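You operate a simulated robot arm through the tools that you are given. There is no shell and no other tool. Be economical: measure what you need, move in short steps, check, and stop when the job is done.

You are at the controls of a simulated two-armed robot. One attempt, no reset.

## Task
Clamp the ticket's rail on the beam, up against the end stop.
Fine: carry it in both hands; push it home before you swing both clamps on.

The check looks at the end state, three seconds after you hand in, the way a careful person would. Anything else that was tipped, shoved, dropped, spilled or broken makes it a failure.

## Robot
Two 7-joint arms with two-finger parallel grippers on one trunk, on a base that drives. Base frame: it is fixed to the floor where the robot stands at the start and does not move with it; the origin is under the middle of the robot, x ahead of it, y to its left, z up. Lengths are in m, angles in rad, forces in N, time in s.
The left shoulder is at the start at [0.07, 0.133, 1.176], the right one opposite. Places, roughly: blue rail clamp [0.3, 0, 0.9]; end stop of the rail beam [0.4, 0.2, 0.9]; rail beam [0.4, -0.2, 0.9]; red rail clamp [0.3, -0.2, 0.9]. Payload 1.57 kg a hand.
The TCP of each hand is the grasp point between the finger pads, 0.03 m short of the fingertips. In the tool frame z runs along the fingers and y along their closing line. The gripper opens to 0.08 m. The fingers are 0.017 m wide and 0.012 m thick; the gripper's body (0.04 by 0.082 m) begins 0.08 m behind the TCP.
Orientation is told as [roll, pitch, yaw] about the base's x, y, z axes, in that order, counted from this pose: with the fingers straight down and closing along the base's y, the tool's x points along the base's -x, its y along +y and its z along -z.

## Interface
- The arms move only by the tool jog_arm. It takes "left_targets", "right_targets" or both (then of equal length, played together; a hand with none holds still); each is a list of rows, each an object of numbers (a shift or turn left out is 0, a gripper value left out holds the last): "gripper": the opening, from 0 (shut) to 1 (fully open); "tx", "ty", "tz": the shift along the base's x, y, z in units of 250 mm (1.0 is 250 mm); "rx", "ry", "rz": the turn, a rotation vector about the base's x, y, z in units of 60 degrees (1.0 is 60 degrees). In form: [{"gripper": .., "tx": .., "ty": .., "tz": .., "rx": .., "ry": .., "rz": ..}, ...]. A call has 1 to 10 rows; each row is the pose to reach, as a shift and turn from the pose commanded when the call began. A call with a number of a shift or a turn outside -1 to 1 is refused whole. Each row takes 0.2 s and may step no farther than 0.05 m and 0.15 rad from the row before; otherwise, or with a gripper value out of range, the whole call is refused. Where a pose cannot be reached the arm comes as near as it can. A force on the tool above 70 N (or 10 N above the force at the start of the call, whichever is more), or a blocked arm, ends the call early, and 0.2 s more pass. The fingers move at their own pace (about 0.153 m/s each) and stop on an object; they squeeze with about 28 N. The grip force told is the motor's: it shows also when the fingers shut on nothing. Time passes only in rows, and 0.2 s behind the last, so rows that repeat a pose let the fingers close. The reply holds the time, the measured pose of the TCP, the force on the tool along the base axes, the opening and the grip force, in the units named above and with some noise, with the torque about the TCP (base axes, N m) and any sound that the robot's microphone picked up.
- Cameras (640 x 400 px; columns grow to the right, rows downward): "scene" is now at [0.1364, -0.0171, 1.4093]; the picture's right is [-0.23, -0.97, 0.00], its down [-0.59, 0.14, -0.79] and it looks along [0.77, -0.18, -0.61] (base axes); focal length 214 px, centre (320, 200). "left" rides on the left gripper at [0.072, 0.007, -0.122] in its tool frame; the picture's right is [-0.09, 1.00, 0.00], its down [-0.84, -0.08, -0.54] and it looks along [-0.54, -0.05, 0.84] (tool axes); focal length 238 px, centre (320, 200). "right" rides on the right gripper at [0.072, -0.007, -0.122] in its tool frame; the picture's right is [0.09, 1.00, 0.00], its down [-0.84, 0.08, -0.54] and it looks along [-0.54, 0.05, 0.84] (tool axes); focal length 238 px, centre (320, 200). There is no depth. A picture from a camera that has moved, and an enlarged one, comes with that camera's place and axes in the base frame and with its lens. The place of the scene camera against the robot may be out by one fixed shift of up to 0.012 m in any direction.
- grab_frame(camera): a new picture of that camera. No time passes.
- move_column(by): slides the trunk up (or, below 0, down) by that many m; the arms and the scene camera ride with it, the base frame stays. It gives what a move gives, with no picture.
- steer(legs): drives the robot by 1 to 6 legs, each [ahead, left, turn to the left] in m, m and rad, along the robot's own axes; the way and the turn of a leg run together, so that a leg with both is an arc; at most 1.5 m and 3.142 rad a leg. The arms and the cameras ride along, it lands a little off, and it stops where it bumps. It gives what a move gives.
- head_to(pan, tilt): turns the head with the scene camera to pan (to the left, within 1.501 rad either way) and tilt (down, from -0.506 to 1.204), counted from straight ahead of the robot. It gives what a move gives.
- zoom(camera, box): a new picture of the part [left, top, right, bottom] of that camera's present view, enlarged. No time passes.
- sign_off(): hands the job in; it is judged then, once.

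Go step by step. Nothing tells you exact positions but the pictures and the camera data: compare them with the known pose of the tool, close in by small moves and look again before you grip or let go. The budget is 120 turns and 108 pictures, counting those below and the enlarged ones. Unless the task says otherwise, let go and move clear before handing in, and close with one line.

The tools are called after ">>>" as a command line: name --argument value ..., lists and objects as JSON in quotes. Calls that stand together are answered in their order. jog_arm: Moves the arms, as the interface text tells. Its arguments: {"type":"object","properties":{"left_targets":{"type":"array","items":{"type":"object","properties":{"gripper":{"type":"number"},"tx":{"type":"number"},"ty":{"type":"number"},"tz":{"type":"number"},"rx":{"type":"number"},"ry":{"type":"number"},"rz":{"type":"number"}}}},"right_targets":{"type":"array","items":{"type":"object","properties":{"gripper":{"type":"number"},"tx":{"type":"number"},"ty":{"type":"number"},"tz":{"type":"number"},"rx":{"type":"number"},"ry":{"type":"number"},"rz":{"type":"number"}}}}},"required":[]} The other tools are called the same way: move_column (by) slides the trunk up or down; steer (legs) drives the base; head_to (pan, tilt) turns the head that bears the scene camera; grab_frame (camera) takes a picture; zoom (camera, box) takes an enlarged picture of a part of a camera's view; sign_off () hands the job in.

At the start:

```text
time: 0.0
left_ee_pos: [0.4491, 0.0004, 1.2213]
left_tcp_rot: [0.001, 0.0, -0.003]
left_force: [-1.1, 0.2, 0.1]
left_torque: [0.01, 0.02, 0.01]
left_finger_gap: 0.08
left_grasp_force: 0.1
right_ee_pos: [0.397, -0.3548, 1.2904]
right_tcp_rot: [0.0, -0.001, 0.0]
right_force: [0.4, 0.8, -0.7]
right_torque: [0.03, -0.01, -0.05]
right_finger_gap: 0.0801
right_grasp_force: 0.0
trunk travel left (down, up): [-0.75, 0.19]
robot x, y, heading: [0.0004, 0.0009, -0.001]
head pan, tilt: [-0.227, 0.653]
```

scene: 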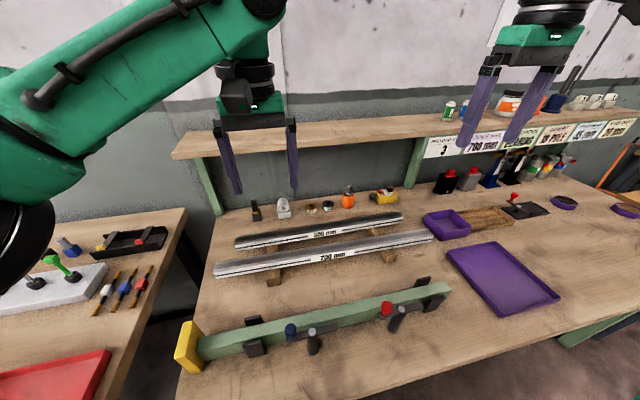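
right: 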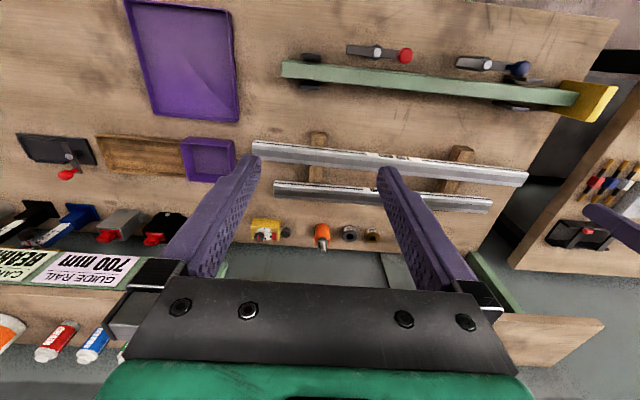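
left: 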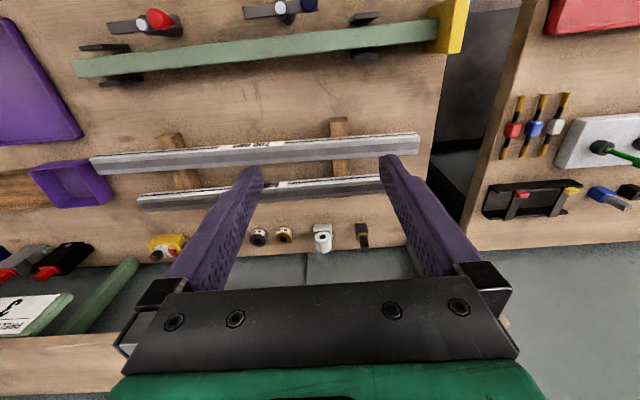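

I see two rails on cradles, a green beam with a yellow end stop, two clamps, and tickets on the shelf. I'll zoom in on the tickets, the rail labels and the beam.

>>> zoom --camera "scene" --box '[420, 110, 640, 200]'

>>> zoom --camera "scene" --box '[200, 200, 450, 290]'

>>> zoom --camera "scene" --box '[170, 260, 470, 390]'

```text
2.91 times, centred on (530, 155) of scene
camera zoom: at [0.1364, -0.0171, 1.4093], right [-0.23, -0.97, 0.0], down [-0.59, 0.14, -0.79], along [0.77, -0.18, -0.61], focal length 624 px, centre (-291, 331)
```

zoom: 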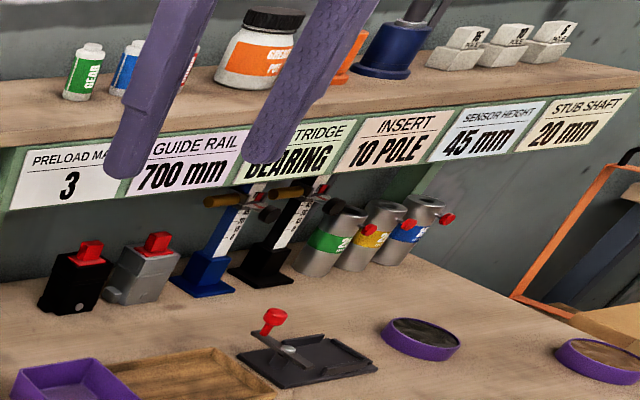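

```text
2.56 times, centred on (325, 245) of scene
camera zoom: at [0.1364, -0.0171, 1.4093], right [-0.23, -0.97, 0.0], down [-0.59, 0.14, -0.79], along [0.77, -0.18, -0.61], focal length 549 px, centre (307, 85)
```

zoom: 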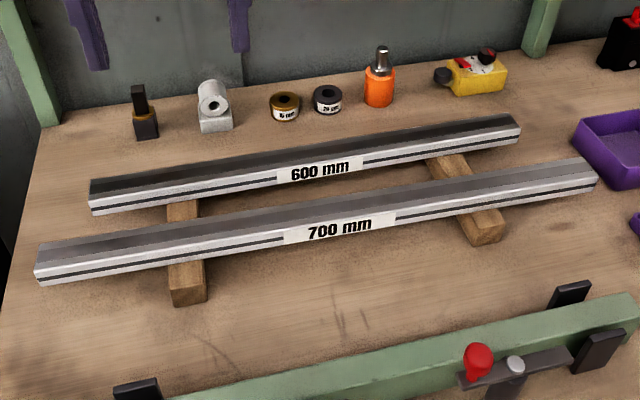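

```text
2.13 times, centred on (320, 325) of scene
camera zoom: at [0.1364, -0.0171, 1.4093], right [-0.23, -0.97, 0.0], down [-0.59, 0.14, -0.79], along [0.77, -0.18, -0.61], focal length 458 px, centre (320, -67)
```

zoom: 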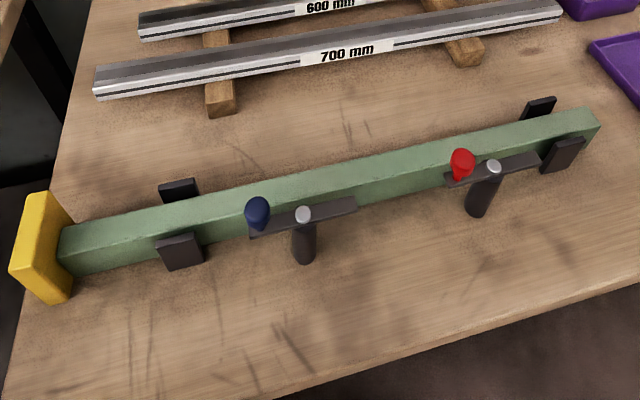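

The ticket says 700 mm, and that is the nearer rail, with its centre at about [0.547, -0.15]. The beam runs at x≈0.35 from the stop at y≈0.19. I'll drive 0.15 m to the right so both hands centre on the rail, then look closely at it.

>>> steer --legs '[[0, -0.15, 0]]'

>>> head_to --pan 0 --tilt 0.85

>>> grab_frame --camera "scene"

>>> grab_frame --camera "left"

>>> grab_frame --camera "right"

```text
time: 1.4
left_ee_pos: [0.4493, -0.146, 1.223]
left_tcp_rot: [0.0, 0.0, 0.0]
left_force: [0.4, -0.1, 0.8]
left_torque: [-0.03, -0.02, 0.0]
left_finger_gap: 0.0799
left_grasp_force: 0.0
right_ee_pos: [0.3977, -0.5012, 1.2924]
right_tcp_rot: [0.0, 0.002, 0.0]
right_force: [0.3, 0.6, 0.0]
right_torque: [-0.01, 0.01, 0.01]
right_finger_gap: 0.0799
right_grasp_force: 0.0
trunk travel left (down, up): [-0.75, 0.19]
robot x, y, heading: [0.0002, -0.1483, 0.002]
head pan, tilt: [-0.227, 0.653]
```

```text
time: 2.1
left_ee_pos: [0.4491, -0.1492, 1.2224]
left_tcp_rot: [0.0, 0.0, 0.001]
left_force: [-0.7, -0.2, -0.5]
left_torque: [-0.04, 0.01, 0.01]
left_finger_gap: 0.0802
left_grasp_force: 0.1
right_ee_pos: [0.3979, -0.5049, 1.2897]
right_tcp_rot: [0.001, -0.001, 0.002]
right_force: [0.3, 0.3, -0.2]
right_torque: [-0.01, 0.0, -0.02]
right_finger_gap: 0.08
right_grasp_force: 0.1
trunk travel left (down, up): [-0.75, 0.19]
robot x, y, heading: [-0.0012, -0.1487, -0.001]
head pan, tilt: [0.0, 0.85]
```

```text
101 pictures are left
camera scene: at [0.1301, -0.148, 1.3931], right [0.0, -1.0, 0.0], down [-0.75, 0.0, -0.66], along [0.66, 0.0, -0.75], focal length 214 px, centre (320, 200)
```

scene: 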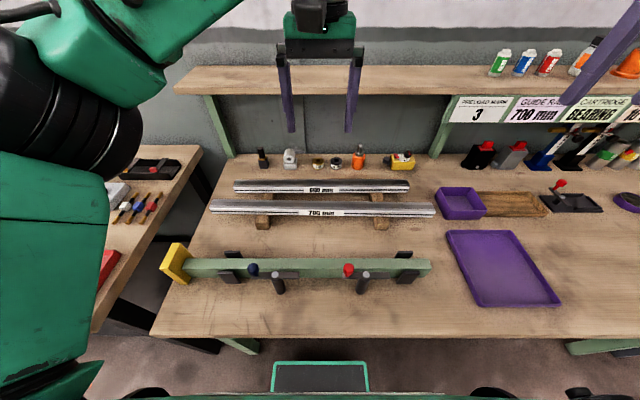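

```text
100 pictures are left
camera left: at [0.378, -0.1434, 1.3444], right [0.09, 1.0, 0.0], down [0.84, -0.08, 0.54], along [0.54, -0.05, -0.84], focal length 238 px, centre (320, 200)
```

left: 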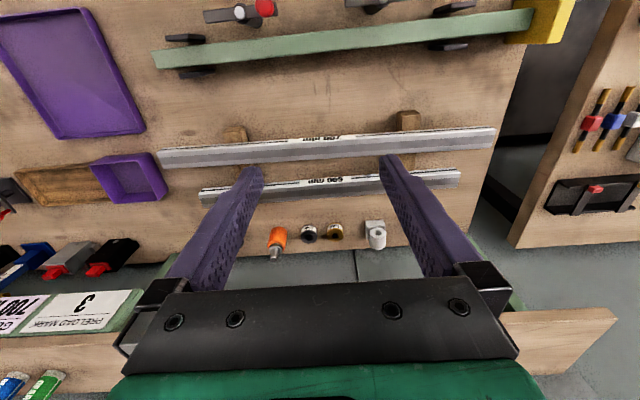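

```text
99 pictures are left
camera right: at [0.3253, -0.5119, 1.4132], right [-0.09, 1.0, 0.0], down [0.84, 0.08, 0.54], along [0.54, 0.05, -0.84], focal length 238 px, centre (320, 200)
```

right: 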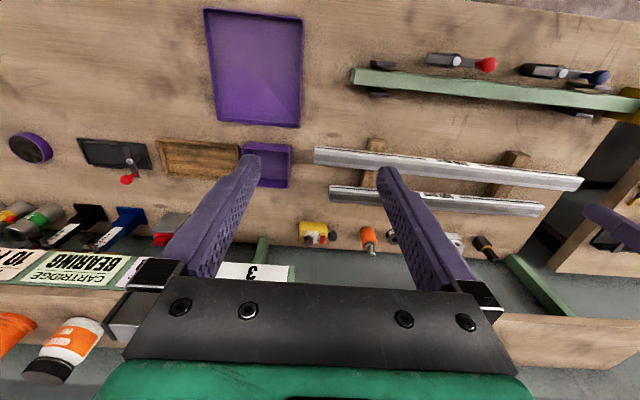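

The robot is now square to the rails. I'll zoom on the rail and beam to measure them.

>>> zoom --camera "scene" --box '[150, 175, 310, 300]'

>>> zoom --camera "scene" --box '[300, 175, 460, 300]'

>>> zoom --camera "right" --box '[340, 20, 640, 200]'

>>> zoom --camera "left" --box '[140, 0, 580, 230]'

```text
3.20 times, centred on (230, 238) of scene
camera zoom: at [0.1301, -0.148, 1.3931], right [0.0, -1.0, 0.0], down [-0.75, 0.0, -0.66], along [0.66, 0.0, -0.75], focal length 686 px, centre (608, 80)
```

zoom: 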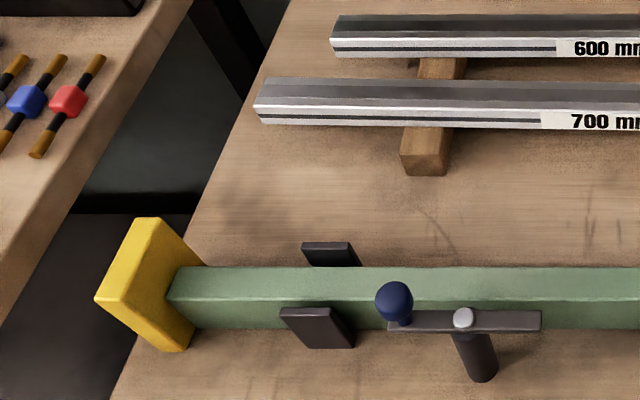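

```text
3.20 times, centred on (380, 238) of scene
camera zoom: at [0.1301, -0.148, 1.3931], right [0.0, -1.0, 0.0], down [-0.75, 0.0, -0.66], along [0.66, 0.0, -0.75], focal length 686 px, centre (128, 80)
```

zoom: 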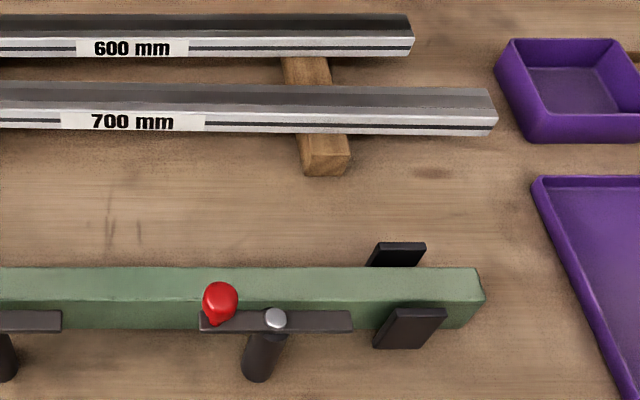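

```text
2.13 times, centred on (490, 110) of right
camera zoom: at [0.3253, -0.5119, 1.4132], right [-0.09, 1.0, 0.0], down [0.84, 0.08, 0.54], along [0.54, 0.05, -0.84], focal length 508 px, centre (-43, 392)
```

zoom: 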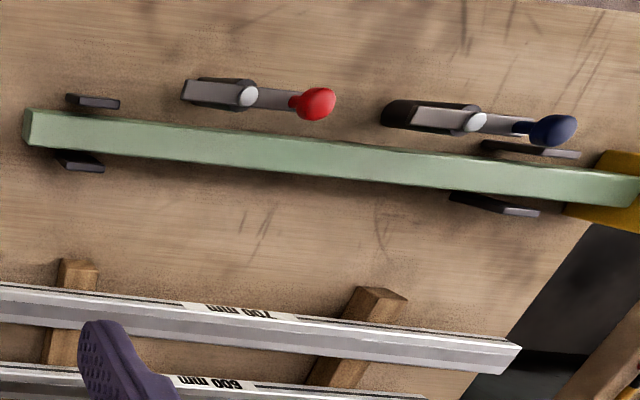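

```text
1.45 times, centred on (360, 115) of left
camera zoom: at [0.378, -0.1434, 1.3444], right [0.09, 1.0, 0.0], down [0.84, -0.08, 0.54], along [0.54, -0.05, -0.84], focal length 347 px, centre (262, 324)
```

zoom: 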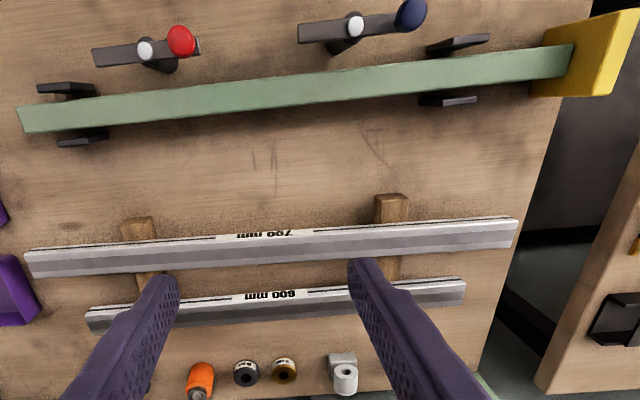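

The rail is roughly 0.03 m wide and runs close to y. I plan to grip it near both ends, clear of the guide tabs and clamps. First I'll turn both hands 90° while they are high, so the fingers close along x.

>>> jog_arm --left_targets '[{"rz": 0.13, "ty": 0.15}, {"rz": 0.26, "ty": 0.3}, {"rz": 0.39, "ty": 0.45}, {"rz": 0.52, "ty": 0.6}, {"rz": 0.65, "ty": 0.75}, {"rz": 0.78, "ty": 0.9}, {"rz": 0.91, "ty": 1.0}, {"rz": 1.0, "ty": 1.0}]' --right_targets '[{"rz": 0.13, "tz": -0.05}, {"rz": 0.26, "tz": -0.1}, {"rz": 0.39, "tz": -0.15}, {"rz": 0.52, "tz": -0.2, "tx": 0.05}, {"rz": 0.65, "tz": -0.25, "tx": 0.1}, {"rz": 0.78, "tz": -0.28, "tx": 0.15}, {"rz": 0.91, "tz": -0.28, "tx": 0.2}, {"rz": 1.0, "tz": -0.28, "tx": 0.25}]'

```text
time: 3.9
left_ee_pos: [0.4498, 0.1002, 1.222]
left_tcp_rot: [-0.001, 0.0, 1.05]
left_force: [0.0, -0.2, 0.4]
left_torque: [0.01, 0.01, 0.0]
left_finger_gap: 0.0801
left_grasp_force: 0.1
right_ee_pos: [0.4611, -0.5037, 1.22]
right_tcp_rot: [0.002, -0.001, 1.05]
right_force: [-0.8, 0.1, 0.3]
right_torque: [0.03, -0.02, 0.02]
right_finger_gap: 0.08
right_grasp_force: 0.1
trunk travel left (down, up): [-0.75, 0.19]
robot x, y, heading: [0.0006, -0.1489, -0.003]
head pan, tilt: [0.0, 0.85]
```

The turn works. I'll finish it and come down to z≈1.12 for a close view.

>>> jog_arm --left_targets '[{"rz": 0.12, "tx": 0.05, "ty": 0.03, "tz": -0.1}, {"rz": 0.24, "tx": 0.1, "ty": 0.06, "tz": -0.2}, {"rz": 0.36, "tx": 0.15, "ty": 0.09, "tz": -0.3}, {"rz": 0.4975, "tx": 0.2, "ty": 0.12, "tz": -0.4}]' --right_targets '[{"rz": 0.12, "tx": 0.04, "ty": 0.05, "tz": -0.1}, {"rz": 0.24, "tx": 0.08, "ty": 0.1, "tz": -0.2}, {"rz": 0.36, "tx": 0.12, "ty": 0.15, "tz": -0.3}, {"rz": 0.4975, "tx": 0.16, "ty": 0.21, "tz": -0.4}]'

>>> grab_frame --camera "left"

>>> grab_frame --camera "right"

```text
time: 4.9
left_ee_pos: [0.5017, 0.1311, 1.1195]
left_tcp_rot: [0.002, 0.001, 1.57]
left_force: [0.0, 1.7, -0.3]
left_torque: [-0.03, 0.03, 0.01]
left_finger_gap: 0.0798
left_grasp_force: 0.0
right_ee_pos: [0.5015, -0.4483, 1.1194]
right_tcp_rot: [0.002, 0.003, 1.572]
right_force: [-0.2, 0.0, -0.1]
right_torque: [-0.04, 0.04, -0.03]
right_finger_gap: 0.0803
right_grasp_force: 0.0
trunk travel left (down, up): [-0.75, 0.19]
robot x, y, heading: [-0.0042, -0.1484, 0.003]
head pan, tilt: [0.0, 0.85]
```

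```text
94 pictures are left
camera left: at [0.4956, 0.0596, 1.2425], right [-1.0, 0.09, 0.0], down [0.08, 0.84, 0.54], along [0.05, 0.54, -0.84], focal length 238 px, centre (320, 200)
```

left: 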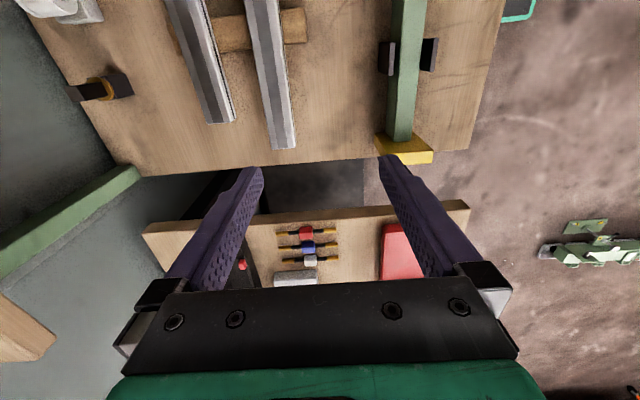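

```text
93 pictures are left
camera right: at [0.5083, -0.5217, 1.2423], right [-1.0, -0.09, 0.0], down [-0.08, 0.84, 0.54], along [-0.05, 0.54, -0.84], focal length 238 px, centre (320, 200)
```

right: 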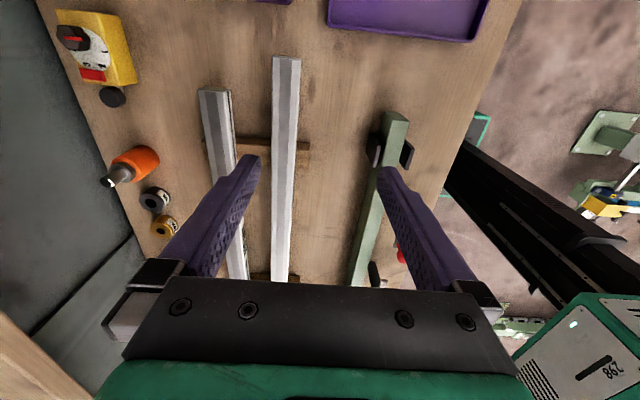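

These views look along the rail and beam. I'll zoom in on both to measure.

>>> zoom --camera "left" --box '[200, 0, 456, 160]'

>>> zoom --camera "right" --box '[190, 45, 430, 195]'

```text
2.50 times, centred on (328, 80) of left
camera zoom: at [0.4956, 0.0596, 1.2425], right [-1.0, 0.09, 0.0], down [0.08, 0.84, 0.54], along [0.05, 0.54, -0.84], focal length 596 px, centre (300, 500)
```

zoom: 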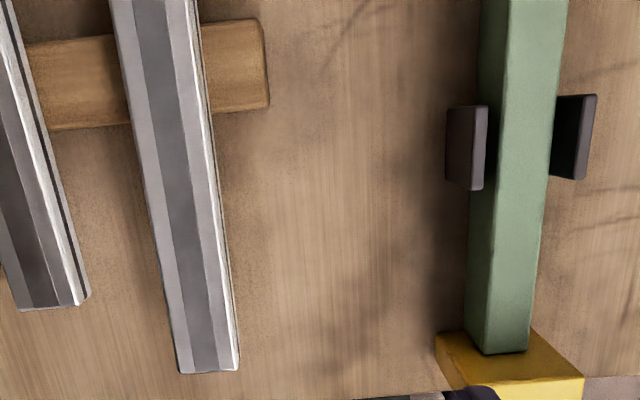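

```text
2.67 times, centred on (310, 120) of right
camera zoom: at [0.5083, -0.5217, 1.2423], right [-1.0, -0.09, 0.0], down [-0.08, 0.84, 0.54], along [-0.05, 0.54, -0.84], focal length 636 px, centre (347, 413)
```

zoom: 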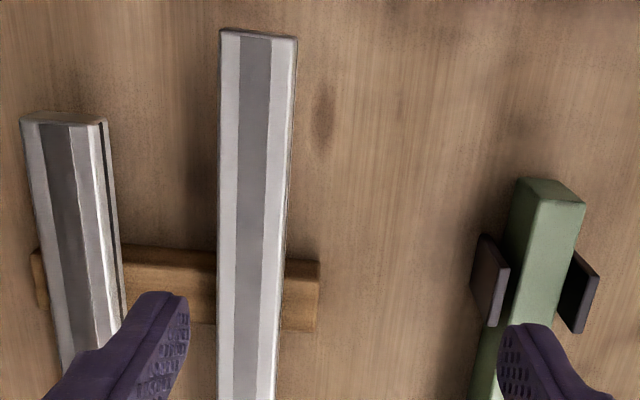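

The rail runs from about (0.563, 0.19) to (0.550, -0.505), with a slight yaw of about 0.02 rad. I'll bring both hands above it and look closer.

>>> jog_arm --left_targets '[{"tx": 0.08, "ty": 0.012, "tz": -0.15}, {"tx": 0.16, "ty": 0.024, "tz": -0.3}, {"tx": 0.24, "ty": 0.036, "tz": -0.45}, {"tx": 0.24, "ty": 0.036, "tz": -0.6}]' --right_targets '[{"tx": 0.07, "tz": -0.15}, {"tx": 0.14, "tz": -0.3}, {"tx": 0.2, "tz": -0.45}, {"tx": 0.2, "tz": -0.6}]'

>>> grab_frame --camera "left"

>>> grab_frame --camera "right"

>>> grab_frame --camera "scene"

```text
time: 5.9
left_ee_pos: [0.5615, 0.1393, 0.9708]
left_tcp_rot: [0.002, 0.0, 1.57]
left_force: [0.6, 0.5, 0.5]
left_torque: [0.01, 0.03, 0.03]
left_finger_gap: 0.0803
left_grasp_force: 0.0
right_ee_pos: [0.5506, -0.451, 0.97]
right_tcp_rot: [0.0, 0.001, 1.568]
right_force: [-0.4, -0.4, 0.1]
right_torque: [0.02, 0.0, -0.02]
right_finger_gap: 0.08
right_grasp_force: 0.0
trunk travel left (down, up): [-0.75, 0.19]
robot x, y, heading: [-0.0022, -0.1498, 0.005]
head pan, tilt: [0.0, 0.85]
```

```text
90 pictures are left
camera left: at [0.5543, 0.0672, 1.0939], right [-1.0, 0.09, 0.0], down [0.08, 0.84, 0.54], along [0.05, 0.54, -0.84], focal length 238 px, centre (320, 200)
```

left: 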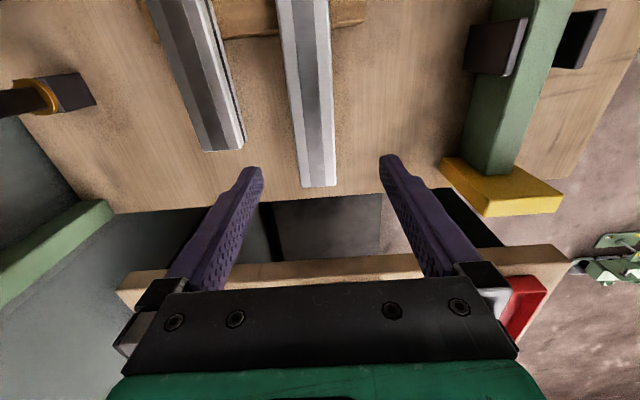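

```text
89 pictures are left
camera right: at [0.5575, -0.5236, 1.0924], right [-1.0, -0.09, 0.0], down [-0.08, 0.84, 0.54], along [-0.05, 0.54, -0.84], focal length 238 px, centre (320, 200)
```

right: 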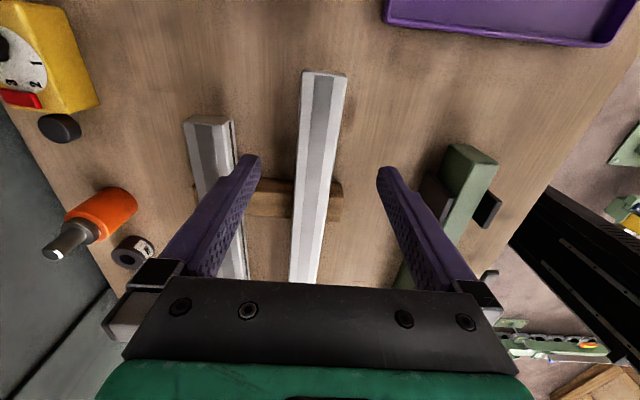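

```text
88 pictures are left
camera scene: at [0.1314, -0.1472, 1.3929], right [0.0, -1.0, 0.0], down [-0.75, 0.0, -0.66], along [0.66, 0.0, -0.75], focal length 214 px, centre (320, 200)
```

scene: 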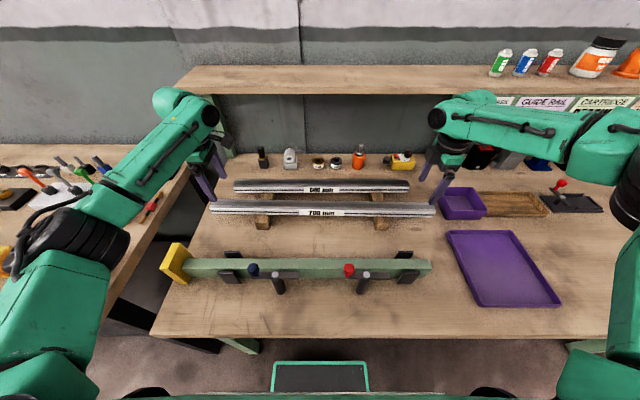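

Triangulating from two heights gives rail ends at about (0.569, 0.195) and (0.552, -0.507), with the rail top between z 0.87 and 0.90. I'll correct x and yaw, lower to TCP z 0.91 so the fingers straddle the rail, and look again.

>>> jog_arm --left_targets '[{"tx": 0.026, "tz": -0.08, "rz": -0.023, "gripper": 0.85}, {"tx": 0.026, "tz": -0.16, "rz": -0.023}, {"tx": 0.026, "tz": -0.24, "rz": -0.023}]' --right_targets '[{"tx": 0.012, "tz": -0.08, "rz": -0.023, "gripper": 0.85}, {"tx": 0.012, "tz": -0.16, "rz": -0.023}, {"tx": 0.012, "tz": -0.24, "rz": -0.023}]'

>>> grab_frame --camera "left"

>>> grab_frame --camera "right"

>>> zoom --camera "scene" --box '[180, 160, 310, 241]'

>>> zoom --camera "scene" --box '[360, 160, 490, 241]'

```text
time: 6.7
left_ee_pos: [0.5669, 0.1404, 0.9126]
left_tcp_rot: [0.001, -0.001, 1.545]
left_force: [0.0, -0.3, 0.1]
left_torque: [-0.03, -0.01, 0.02]
left_finger_gap: 0.068
left_grasp_force: 0.0
right_ee_pos: [0.5498, -0.4513, 0.912]
right_tcp_rot: [-0.002, -0.001, 1.546]
right_force: [0.0, -0.1, 0.0]
right_torque: [0.0, 0.05, 0.0]
right_finger_gap: 0.0681
right_grasp_force: 0.0
trunk travel left (down, up): [-0.75, 0.19]
robot x, y, heading: [-0.0001, -0.1514, -0.003]
head pan, tilt: [0.0, 0.85]
```

```text
87 pictures are left
camera left: at [0.5588, 0.0686, 1.0345], right [-0.99, 0.12, 0.0], down [0.1, 0.83, 0.54], along [0.06, 0.54, -0.84], focal length 238 px, centre (320, 200)
```

left: 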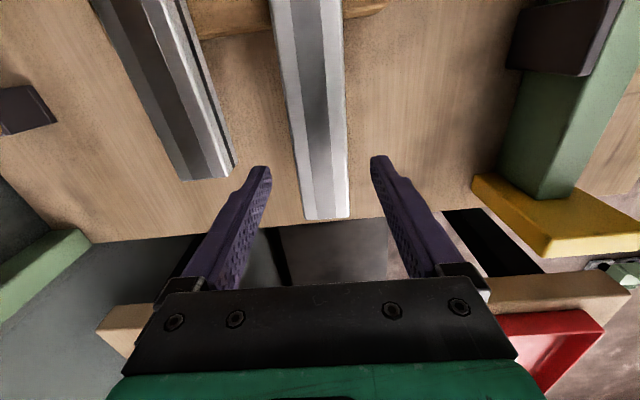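

```text
86 pictures are left
camera right: at [0.5543, -0.5242, 1.0342], right [-1.0, -0.07, 0.0], down [-0.06, 0.84, 0.54], along [-0.04, 0.54, -0.84], focal length 238 px, centre (320, 200)
```

right: 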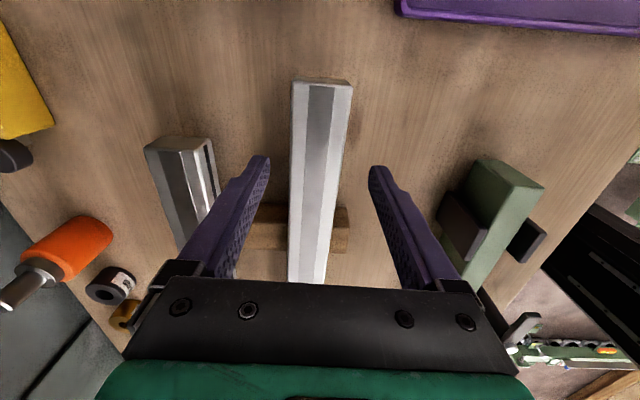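

```text
4.92 times, centred on (245, 200) of scene
camera zoom: at [0.1302, -0.147, 1.393], right [0.0, -1.0, 0.0], down [-0.75, 0.0, -0.66], along [0.66, 0.0, -0.75], focal length 1056 px, centre (689, 198)
```

zoom: 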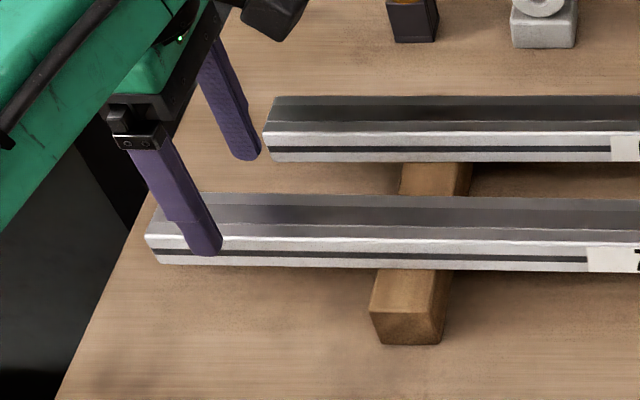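

```text
4.92 times, centred on (425, 200) of scene
camera zoom: at [0.1302, -0.147, 1.393], right [0.0, -1.0, 0.0], down [-0.75, 0.0, -0.66], along [0.66, 0.0, -0.75], focal length 1056 px, centre (-197, 198)
```

zoom: 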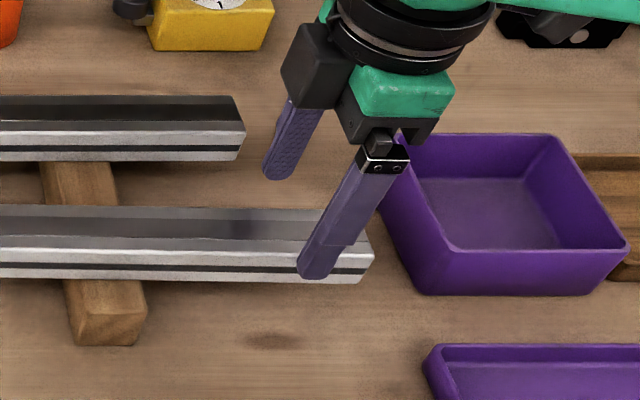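

The fingers straddle the rail with its centre line between them, so x is right. I'll lower to TCP z≈0.882, which keeps the tips clear of the table, and look again.

>>> jog_arm --left_targets '[{"tz": -0.06}, {"tz": -0.12}]' --right_targets '[{"tz": -0.06}, {"tz": -0.12}]'

>>> grab_frame --camera "left"

>>> grab_frame --camera "right"

>>> zoom --camera "scene" --box '[180, 160, 310, 241]'

```text
time: 7.3
left_ee_pos: [0.5667, 0.1388, 0.8812]
left_tcp_rot: [0.001, 0.001, 1.546]
left_force: [-0.2, -0.1, -0.8]
left_torque: [-0.02, 0.0, 0.03]
left_finger_gap: 0.0682
left_grasp_force: 0.2
right_ee_pos: [0.5393, -0.4535, 0.8882]
right_tcp_rot: [-0.003, 0.0, 1.543]
right_force: [0.0, 0.5, 0.6]
right_torque: [0.0, -0.06, -0.01]
right_finger_gap: 0.0683
right_grasp_force: 0.3
right hand out of reach, approached as far as the arm can: row 1, 2
trunk travel left (down, up): [-0.75, 0.19]
robot x, y, heading: [-0.0013, -0.1527, -0.002]
head pan, tilt: [0.0, 0.85]
```

```text
83 pictures are left
camera left: at [0.5591, 0.0676, 1.0039], right [-0.99, 0.12, 0.0], down [0.1, 0.83, 0.54], along [0.06, 0.54, -0.84], focal length 238 px, centre (320, 200)
```

left: 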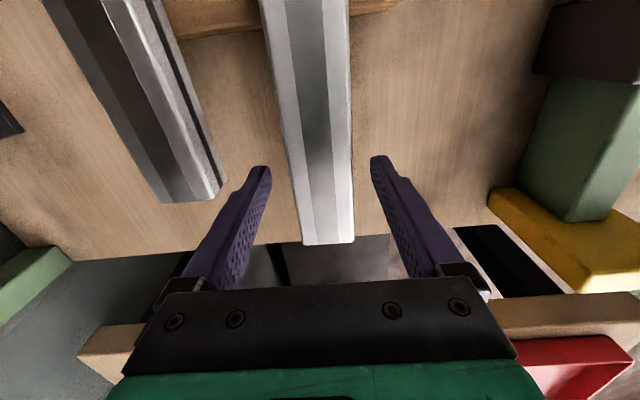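

```text
82 pictures are left
camera right: at [0.5432, -0.5258, 1.0106], right [-1.0, -0.07, 0.0], down [-0.06, 0.84, 0.54], along [-0.03, 0.54, -0.84], focal length 238 px, centre (320, 200)
```

right: 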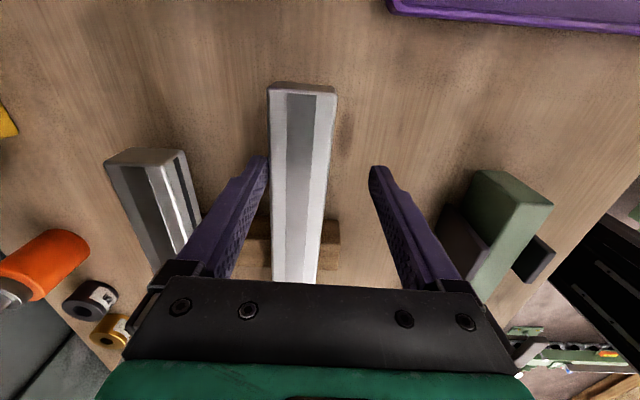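

```text
4.92 times, centred on (245, 200) of scene
camera zoom: at [0.1306, -0.1473, 1.393], right [0.0, -1.0, 0.0], down [-0.75, 0.0, -0.66], along [0.66, 0.0, -0.75], focal length 1056 px, centre (689, 198)
```

zoom: 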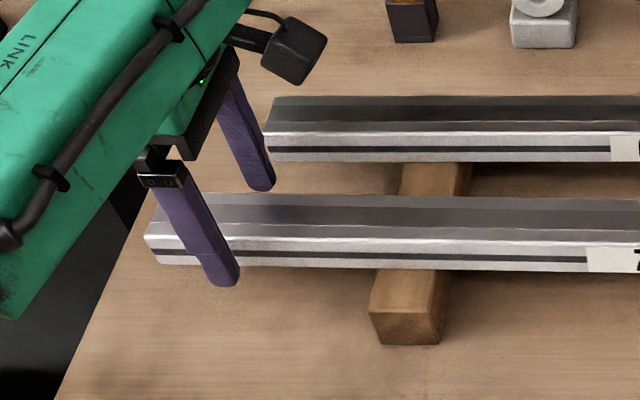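

The right hand is just out of reach. I'll raise both hands and lower the trunk 0.12 m, which extends reach without risking a bump on the table.

>>> jog_arm --left_targets '[{"tz": 0.16}, {"tz": 0.32}, {"tz": 0.48}]' --right_targets '[{"tz": 0.16}, {"tz": 0.32}, {"tz": 0.48}]'

>>> move_column --by -0.12

```text
time: 8.1
left_ee_pos: [0.5656, 0.1391, 1.0025]
left_tcp_rot: [0.0, 0.0, 1.545]
left_force: [-0.6, -0.8, 0.8]
left_torque: [-0.01, -0.02, -0.02]
left_finger_gap: 0.068
left_grasp_force: 0.0
right_ee_pos: [0.5368, -0.4543, 1.0105]
right_tcp_rot: [0.001, 0.001, 1.545]
right_force: [0.0, -0.8, -0.3]
right_torque: [-0.05, -0.01, 0.0]
right_finger_gap: 0.0678
right_grasp_force: 0.0
trunk travel left (down, up): [-0.75, 0.19]
robot x, y, heading: [-0.0013, -0.1509, 0.0]
head pan, tilt: [0.0, 0.85]
```

```text
time: 9.6
left_ee_pos: [0.566, 0.1381, 0.8817]
left_tcp_rot: [0.001, -0.001, 1.543]
left_force: [-0.1, 0.2, 0.4]
left_torque: [0.06, -0.02, 0.03]
left_finger_gap: 0.068
left_grasp_force: 0.0
right_ee_pos: [0.5386, -0.4541, 0.889]
right_tcp_rot: [-0.001, 0.0, 1.545]
right_force: [-0.7, 0.5, 0.3]
right_torque: [0.02, 0.05, -0.01]
right_finger_gap: 0.0685
right_grasp_force: 0.2
trunk travel left (down, up): [-0.63, 0.31]
robot x, y, heading: [0.0006, -0.15, -0.001]
head pan, tilt: [0.0, 0.85]
```

>>> jog_arm --right_targets '[{"tx": 0.03}, {"tx": 0.05, "tz": -0.028}]'

>>> grab_frame --camera "right"

>>> grab_frame --camera "scene"

```text
time: 10.2
left_ee_pos: [0.5676, 0.139, 0.8801]
left_tcp_rot: [-0.001, -0.001, 1.544]
left_force: [1.1, 0.0, 0.0]
left_torque: [-0.02, 0.01, 0.01]
left_finger_gap: 0.0678
left_grasp_force: 0.0
right_ee_pos: [0.5513, -0.4526, 0.8833]
right_tcp_rot: [0.002, 0.001, 1.543]
right_force: [-0.6, 1.0, 0.5]
right_torque: [0.0, -0.03, 0.0]
right_finger_gap: 0.068
right_grasp_force: 0.0
trunk travel left (down, up): [-0.63, 0.31]
robot x, y, heading: [0.0001, -0.15, -0.0]
head pan, tilt: [0.0, 0.85]
```

```text
80 pictures are left
camera right: at [0.5559, -0.5259, 1.0043], right [-1.0, -0.07, 0.0], down [-0.06, 0.84, 0.54], along [-0.04, 0.54, -0.84], focal length 238 px, centre (320, 200)
```

right: 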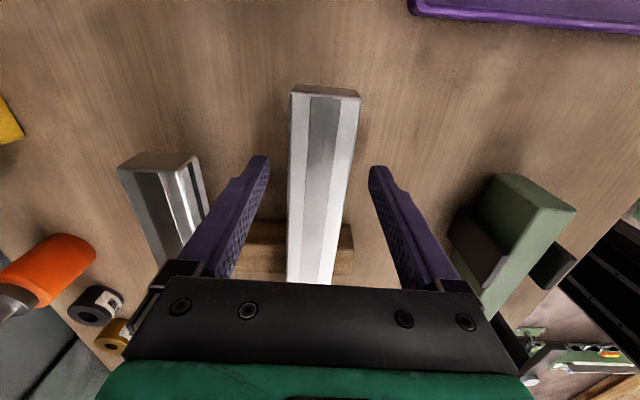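

```text
79 pictures are left
camera scene: at [0.1305, -0.1473, 1.273], right [0.0, -1.0, 0.0], down [-0.75, 0.0, -0.66], along [0.66, 0.0, -0.75], focal length 214 px, centre (320, 200)
```

scene: 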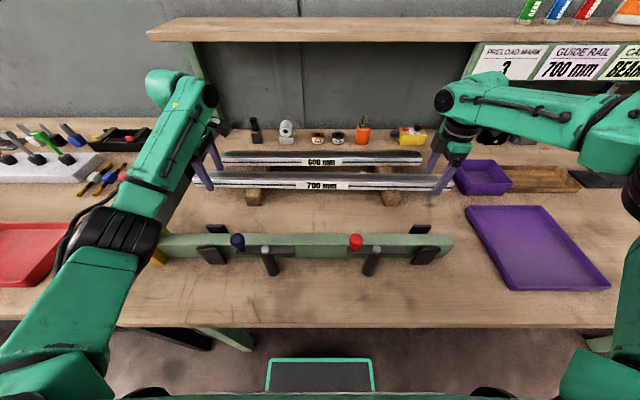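

Both hands straddle the rail at TCP z≈0.88. I'll check fingertip depth against the rail.

>>> zoom --camera "scene" --box '[180, 145, 270, 201]'

>>> zoom --camera "scene" --box '[400, 145, 490, 201]'

```text
7.11 times, centred on (225, 173) of scene
camera zoom: at [0.1305, -0.1473, 1.273], right [0.0, -1.0, 0.0], down [-0.75, 0.0, -0.66], along [0.66, 0.0, -0.75], focal length 1525 px, centre (996, 392)
```

zoom: 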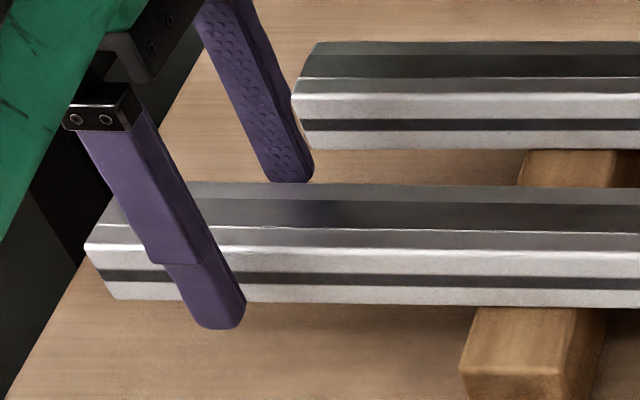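

```text
7.11 times, centred on (445, 173) of scene
camera zoom: at [0.1305, -0.1473, 1.273], right [0.0, -1.0, 0.0], down [-0.75, 0.0, -0.66], along [0.66, 0.0, -0.75], focal length 1525 px, centre (-569, 392)
```

zoom: 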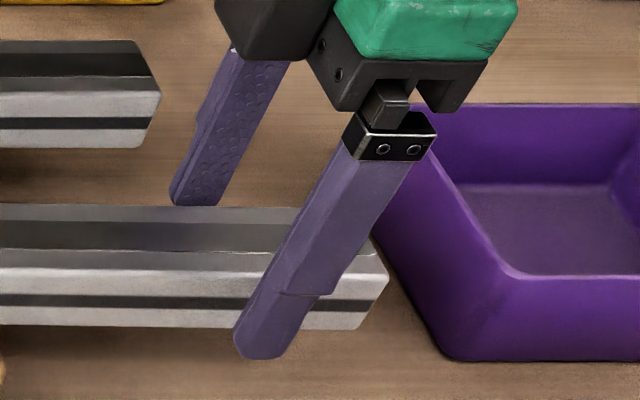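

The fingertips are below the rail's top on both sides, so I'll close both grippers.

>>> jog_arm --left_targets '[{"gripper": 0.6}, {"gripper": 0.3}, {"gripper": 0.0}, {"gripper": 0.0}, {"gripper": 0.0}]' --right_targets '[{"gripper": 0.6}, {"gripper": 0.3}, {"gripper": 0.0}, {"gripper": 0.0}, {"gripper": 0.0}]'

>>> zoom --camera "scene" --box '[180, 145, 270, 201]'

>>> zoom --camera "scene" --box '[400, 145, 490, 201]'

```text
time: 11.4
left_ee_pos: [0.5669, 0.1394, 0.881]
left_tcp_rot: [-0.001, 0.0, 1.543]
left_force: [-2.4, 0.3, 0.7]
left_torque: [-0.06, 0.19, -0.2]
left_finger_gap: 0.0397
left_grasp_force: 28.0
right_ee_pos: [0.5508, -0.4534, 0.8836]
right_tcp_rot: [-0.001, -0.001, 1.545]
right_force: [2.0, 0.0, 0.5]
right_torque: [-0.15, -0.25, -0.18]
right_finger_gap: 0.0398
right_grasp_force: 27.6
trunk travel left (down, up): [-0.63, 0.31]
robot x, y, heading: [0.0001, -0.1481, -0.002]
head pan, tilt: [0.0, 0.85]
```

```text
7.11 times, centred on (225, 173) of scene
camera zoom: at [0.13, -0.1472, 1.273], right [0.0, -1.0, 0.0], down [-0.75, 0.0, -0.66], along [0.66, 0.0, -0.75], focal length 1525 px, centre (996, 392)
```

zoom: 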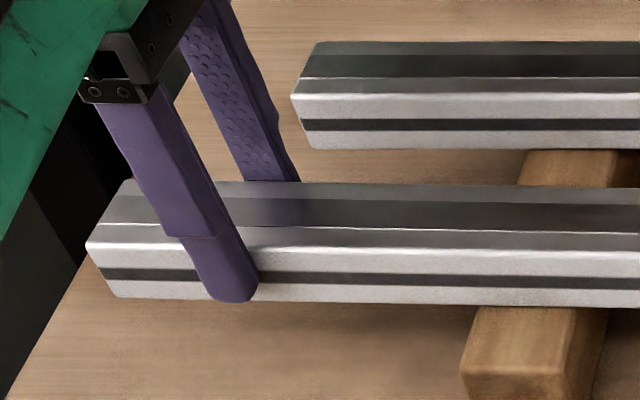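

```text
7.11 times, centred on (445, 173) of scene
camera zoom: at [0.13, -0.1472, 1.273], right [0.0, -1.0, 0.0], down [-0.75, 0.0, -0.66], along [0.66, 0.0, -0.75], focal length 1525 px, centre (-569, 392)
```

zoom: 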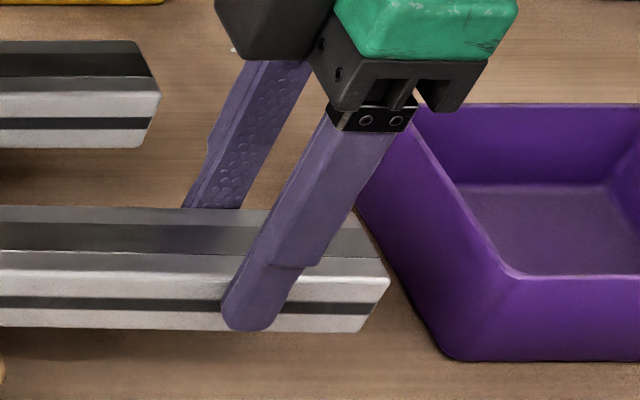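

The rail is 0.04 m wide, with firm grip on both sides and the fingertips about level with its underside. I'll lift both hands together.

>>> jog_arm --left_targets '[{"tz": 0.04}, {"tz": 0.12}, {"tz": 0.24}, {"tz": 0.36}, {"tz": 0.48}]' --right_targets '[{"tz": 0.04}, {"tz": 0.12}, {"tz": 0.24}, {"tz": 0.36}, {"tz": 0.48}]'

>>> grab_frame --camera "scene"

```text
time: 12.6
left_ee_pos: [0.5687, 0.1398, 1.0003]
left_tcp_rot: [0.002, 0.0, 1.544]
left_force: [0.1, -2.0, -6.4]
left_torque: [-0.16, -0.1, -0.15]
left_finger_gap: 0.0399
left_grasp_force: 28.5
right_ee_pos: [0.5516, -0.4531, 1.002]
right_tcp_rot: [0.001, 0.0, 1.545]
right_force: [-0.1, 0.7, -7.5]
right_torque: [0.04, 0.11, -0.19]
right_finger_gap: 0.0399
right_grasp_force: 27.8
trunk travel left (down, up): [-0.63, 0.31]
robot x, y, heading: [-0.0046, -0.1532, -0.001]
head pan, tilt: [0.0, 0.85]
```

```text
74 pictures are left
camera scene: at [0.1314, -0.1473, 1.2728], right [0.0, -1.0, 0.0], down [-0.75, 0.0, -0.66], along [0.66, 0.0, -0.75], focal length 214 px, centre (320, 200)
```

scene: 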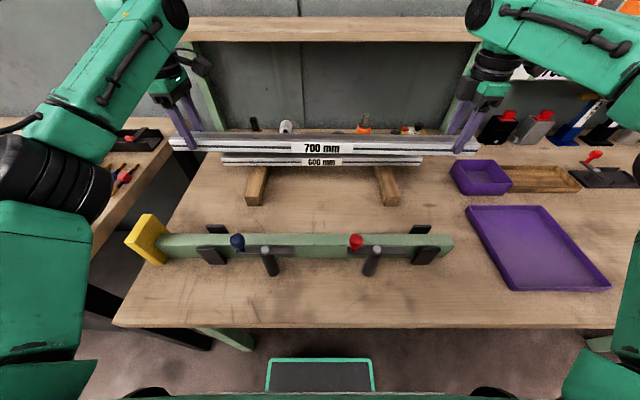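

The rail is held level, with about 7 N on each hand. I'll bring it back toward the beam and stop short to measure the beam.

>>> jog_arm --left_targets '[{"tx": -0.1}, {"tx": -0.2}, {"tx": -0.3}, {"tx": -0.4}, {"tx": -0.48}]' --right_targets '[{"tx": -0.1}, {"tx": -0.2}, {"tx": -0.3}, {"tx": -0.4}, {"tx": -0.48}]'

>>> grab_frame --camera "left"

>>> grab_frame --camera "right"

>>> grab_frame --camera "scene"

```text
time: 13.8
left_ee_pos: [0.4471, 0.1373, 1.0012]
left_tcp_rot: [0.001, 0.0, 1.544]
left_force: [-0.5, -7.7, -7.7]
left_torque: [0.02, 0.01, 0.07]
left_finger_gap: 0.0399
left_grasp_force: 28.0
right_ee_pos: [0.4309, -0.4549, 1.0024]
right_tcp_rot: [0.0, -0.001, 1.544]
right_force: [0.4, 6.8, -7.6]
right_torque: [0.13, -0.02, 0.0]
right_finger_gap: 0.0399
right_grasp_force: 28.3
trunk travel left (down, up): [-0.63, 0.31]
robot x, y, heading: [-0.0015, -0.1529, 0.001]
head pan, tilt: [0.0, 0.85]
```

```text
73 pictures are left
camera left: at [0.439, 0.0665, 1.1237], right [-0.99, 0.12, 0.0], down [0.1, 0.83, 0.54], along [0.06, 0.54, -0.84], focal length 238 px, centre (320, 200)
```

left: 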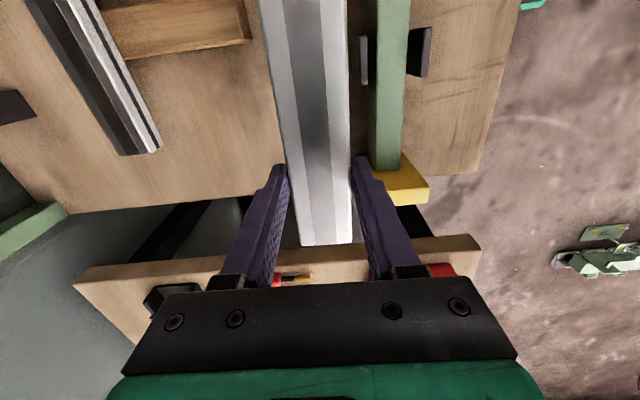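

```text
72 pictures are left
camera right: at [0.4355, -0.5266, 1.1243], right [-1.0, -0.07, 0.0], down [-0.06, 0.84, 0.54], along [-0.04, 0.54, -0.84], focal length 238 px, centre (320, 200)
```

right: 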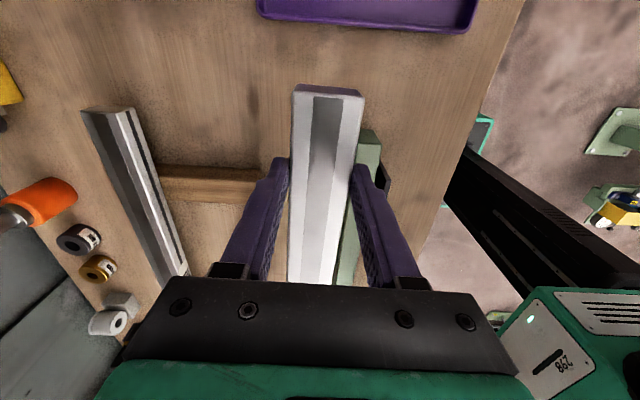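

```text
71 pictures are left
camera scene: at [0.1306, -0.1473, 1.2729], right [0.0, -1.0, 0.0], down [-0.75, 0.0, -0.66], along [0.66, 0.0, -0.75], focal length 214 px, centre (320, 200)
```

scene: 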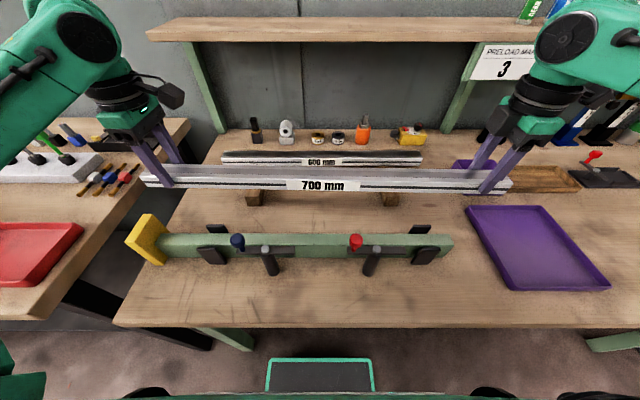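

>>> zoom --camera "left" --box '[270, 0, 470, 250]'

>>> zoom --camera "right" --box '[270, 70, 430, 170]'

>>> zoom --camera "scene" --box '[110, 160, 290, 290]'

>>> zoom --camera "scene" --box '[330, 170, 530, 290]'

```text
1.60 times, centred on (370, 125) of left
camera zoom: at [0.439, 0.0665, 1.1237], right [-0.99, 0.12, 0.0], down [0.1, 0.83, 0.54], along [0.06, 0.54, -0.84], focal length 381 px, centre (240, 320)
```

zoom: 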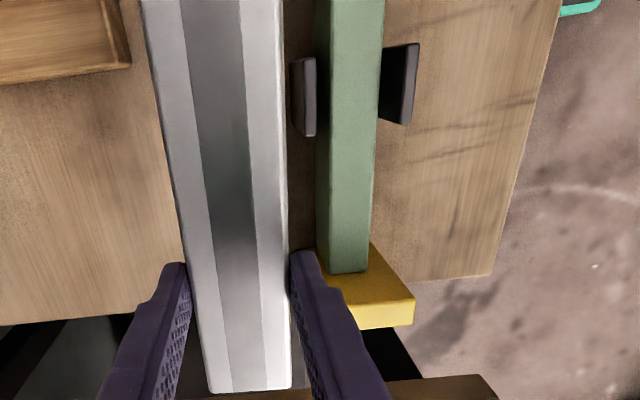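

```text
4.00 times, centred on (350, 120) of right
camera zoom: at [0.4355, -0.5266, 1.1243], right [-1.0, -0.07, 0.0], down [-0.06, 0.84, 0.54], along [-0.04, 0.54, -0.84], focal length 953 px, centre (200, 520)
```

zoom: 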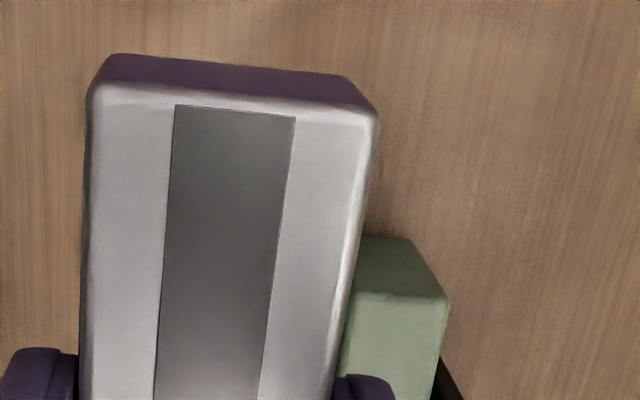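

```text
3.08 times, centred on (200, 225) of scene
camera zoom: at [0.1306, -0.1473, 1.2729], right [0.0, -1.0, 0.0], down [-0.75, 0.0, -0.66], along [0.66, 0.0, -0.75], focal length 660 px, centre (689, 123)
```

zoom: 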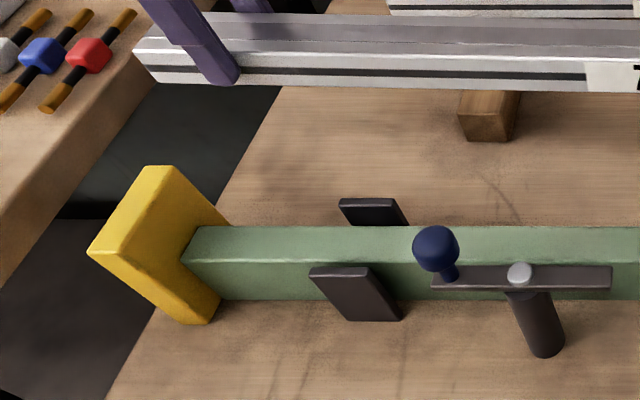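

```text
3.20 times, centred on (430, 230) of scene
camera zoom: at [0.1306, -0.1473, 1.2729], right [0.0, -1.0, 0.0], down [-0.75, 0.0, -0.66], along [0.66, 0.0, -0.75], focal length 686 px, centre (-32, 104)
```

zoom: 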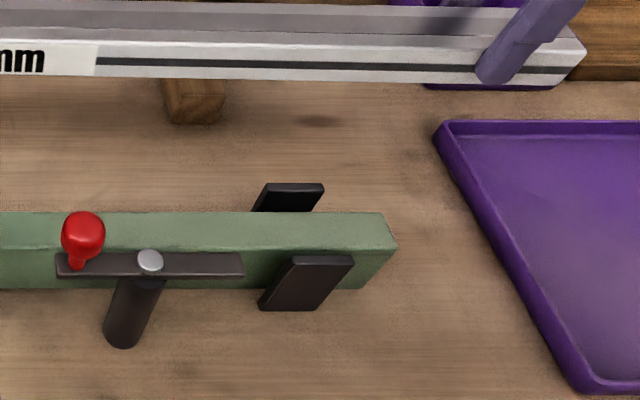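

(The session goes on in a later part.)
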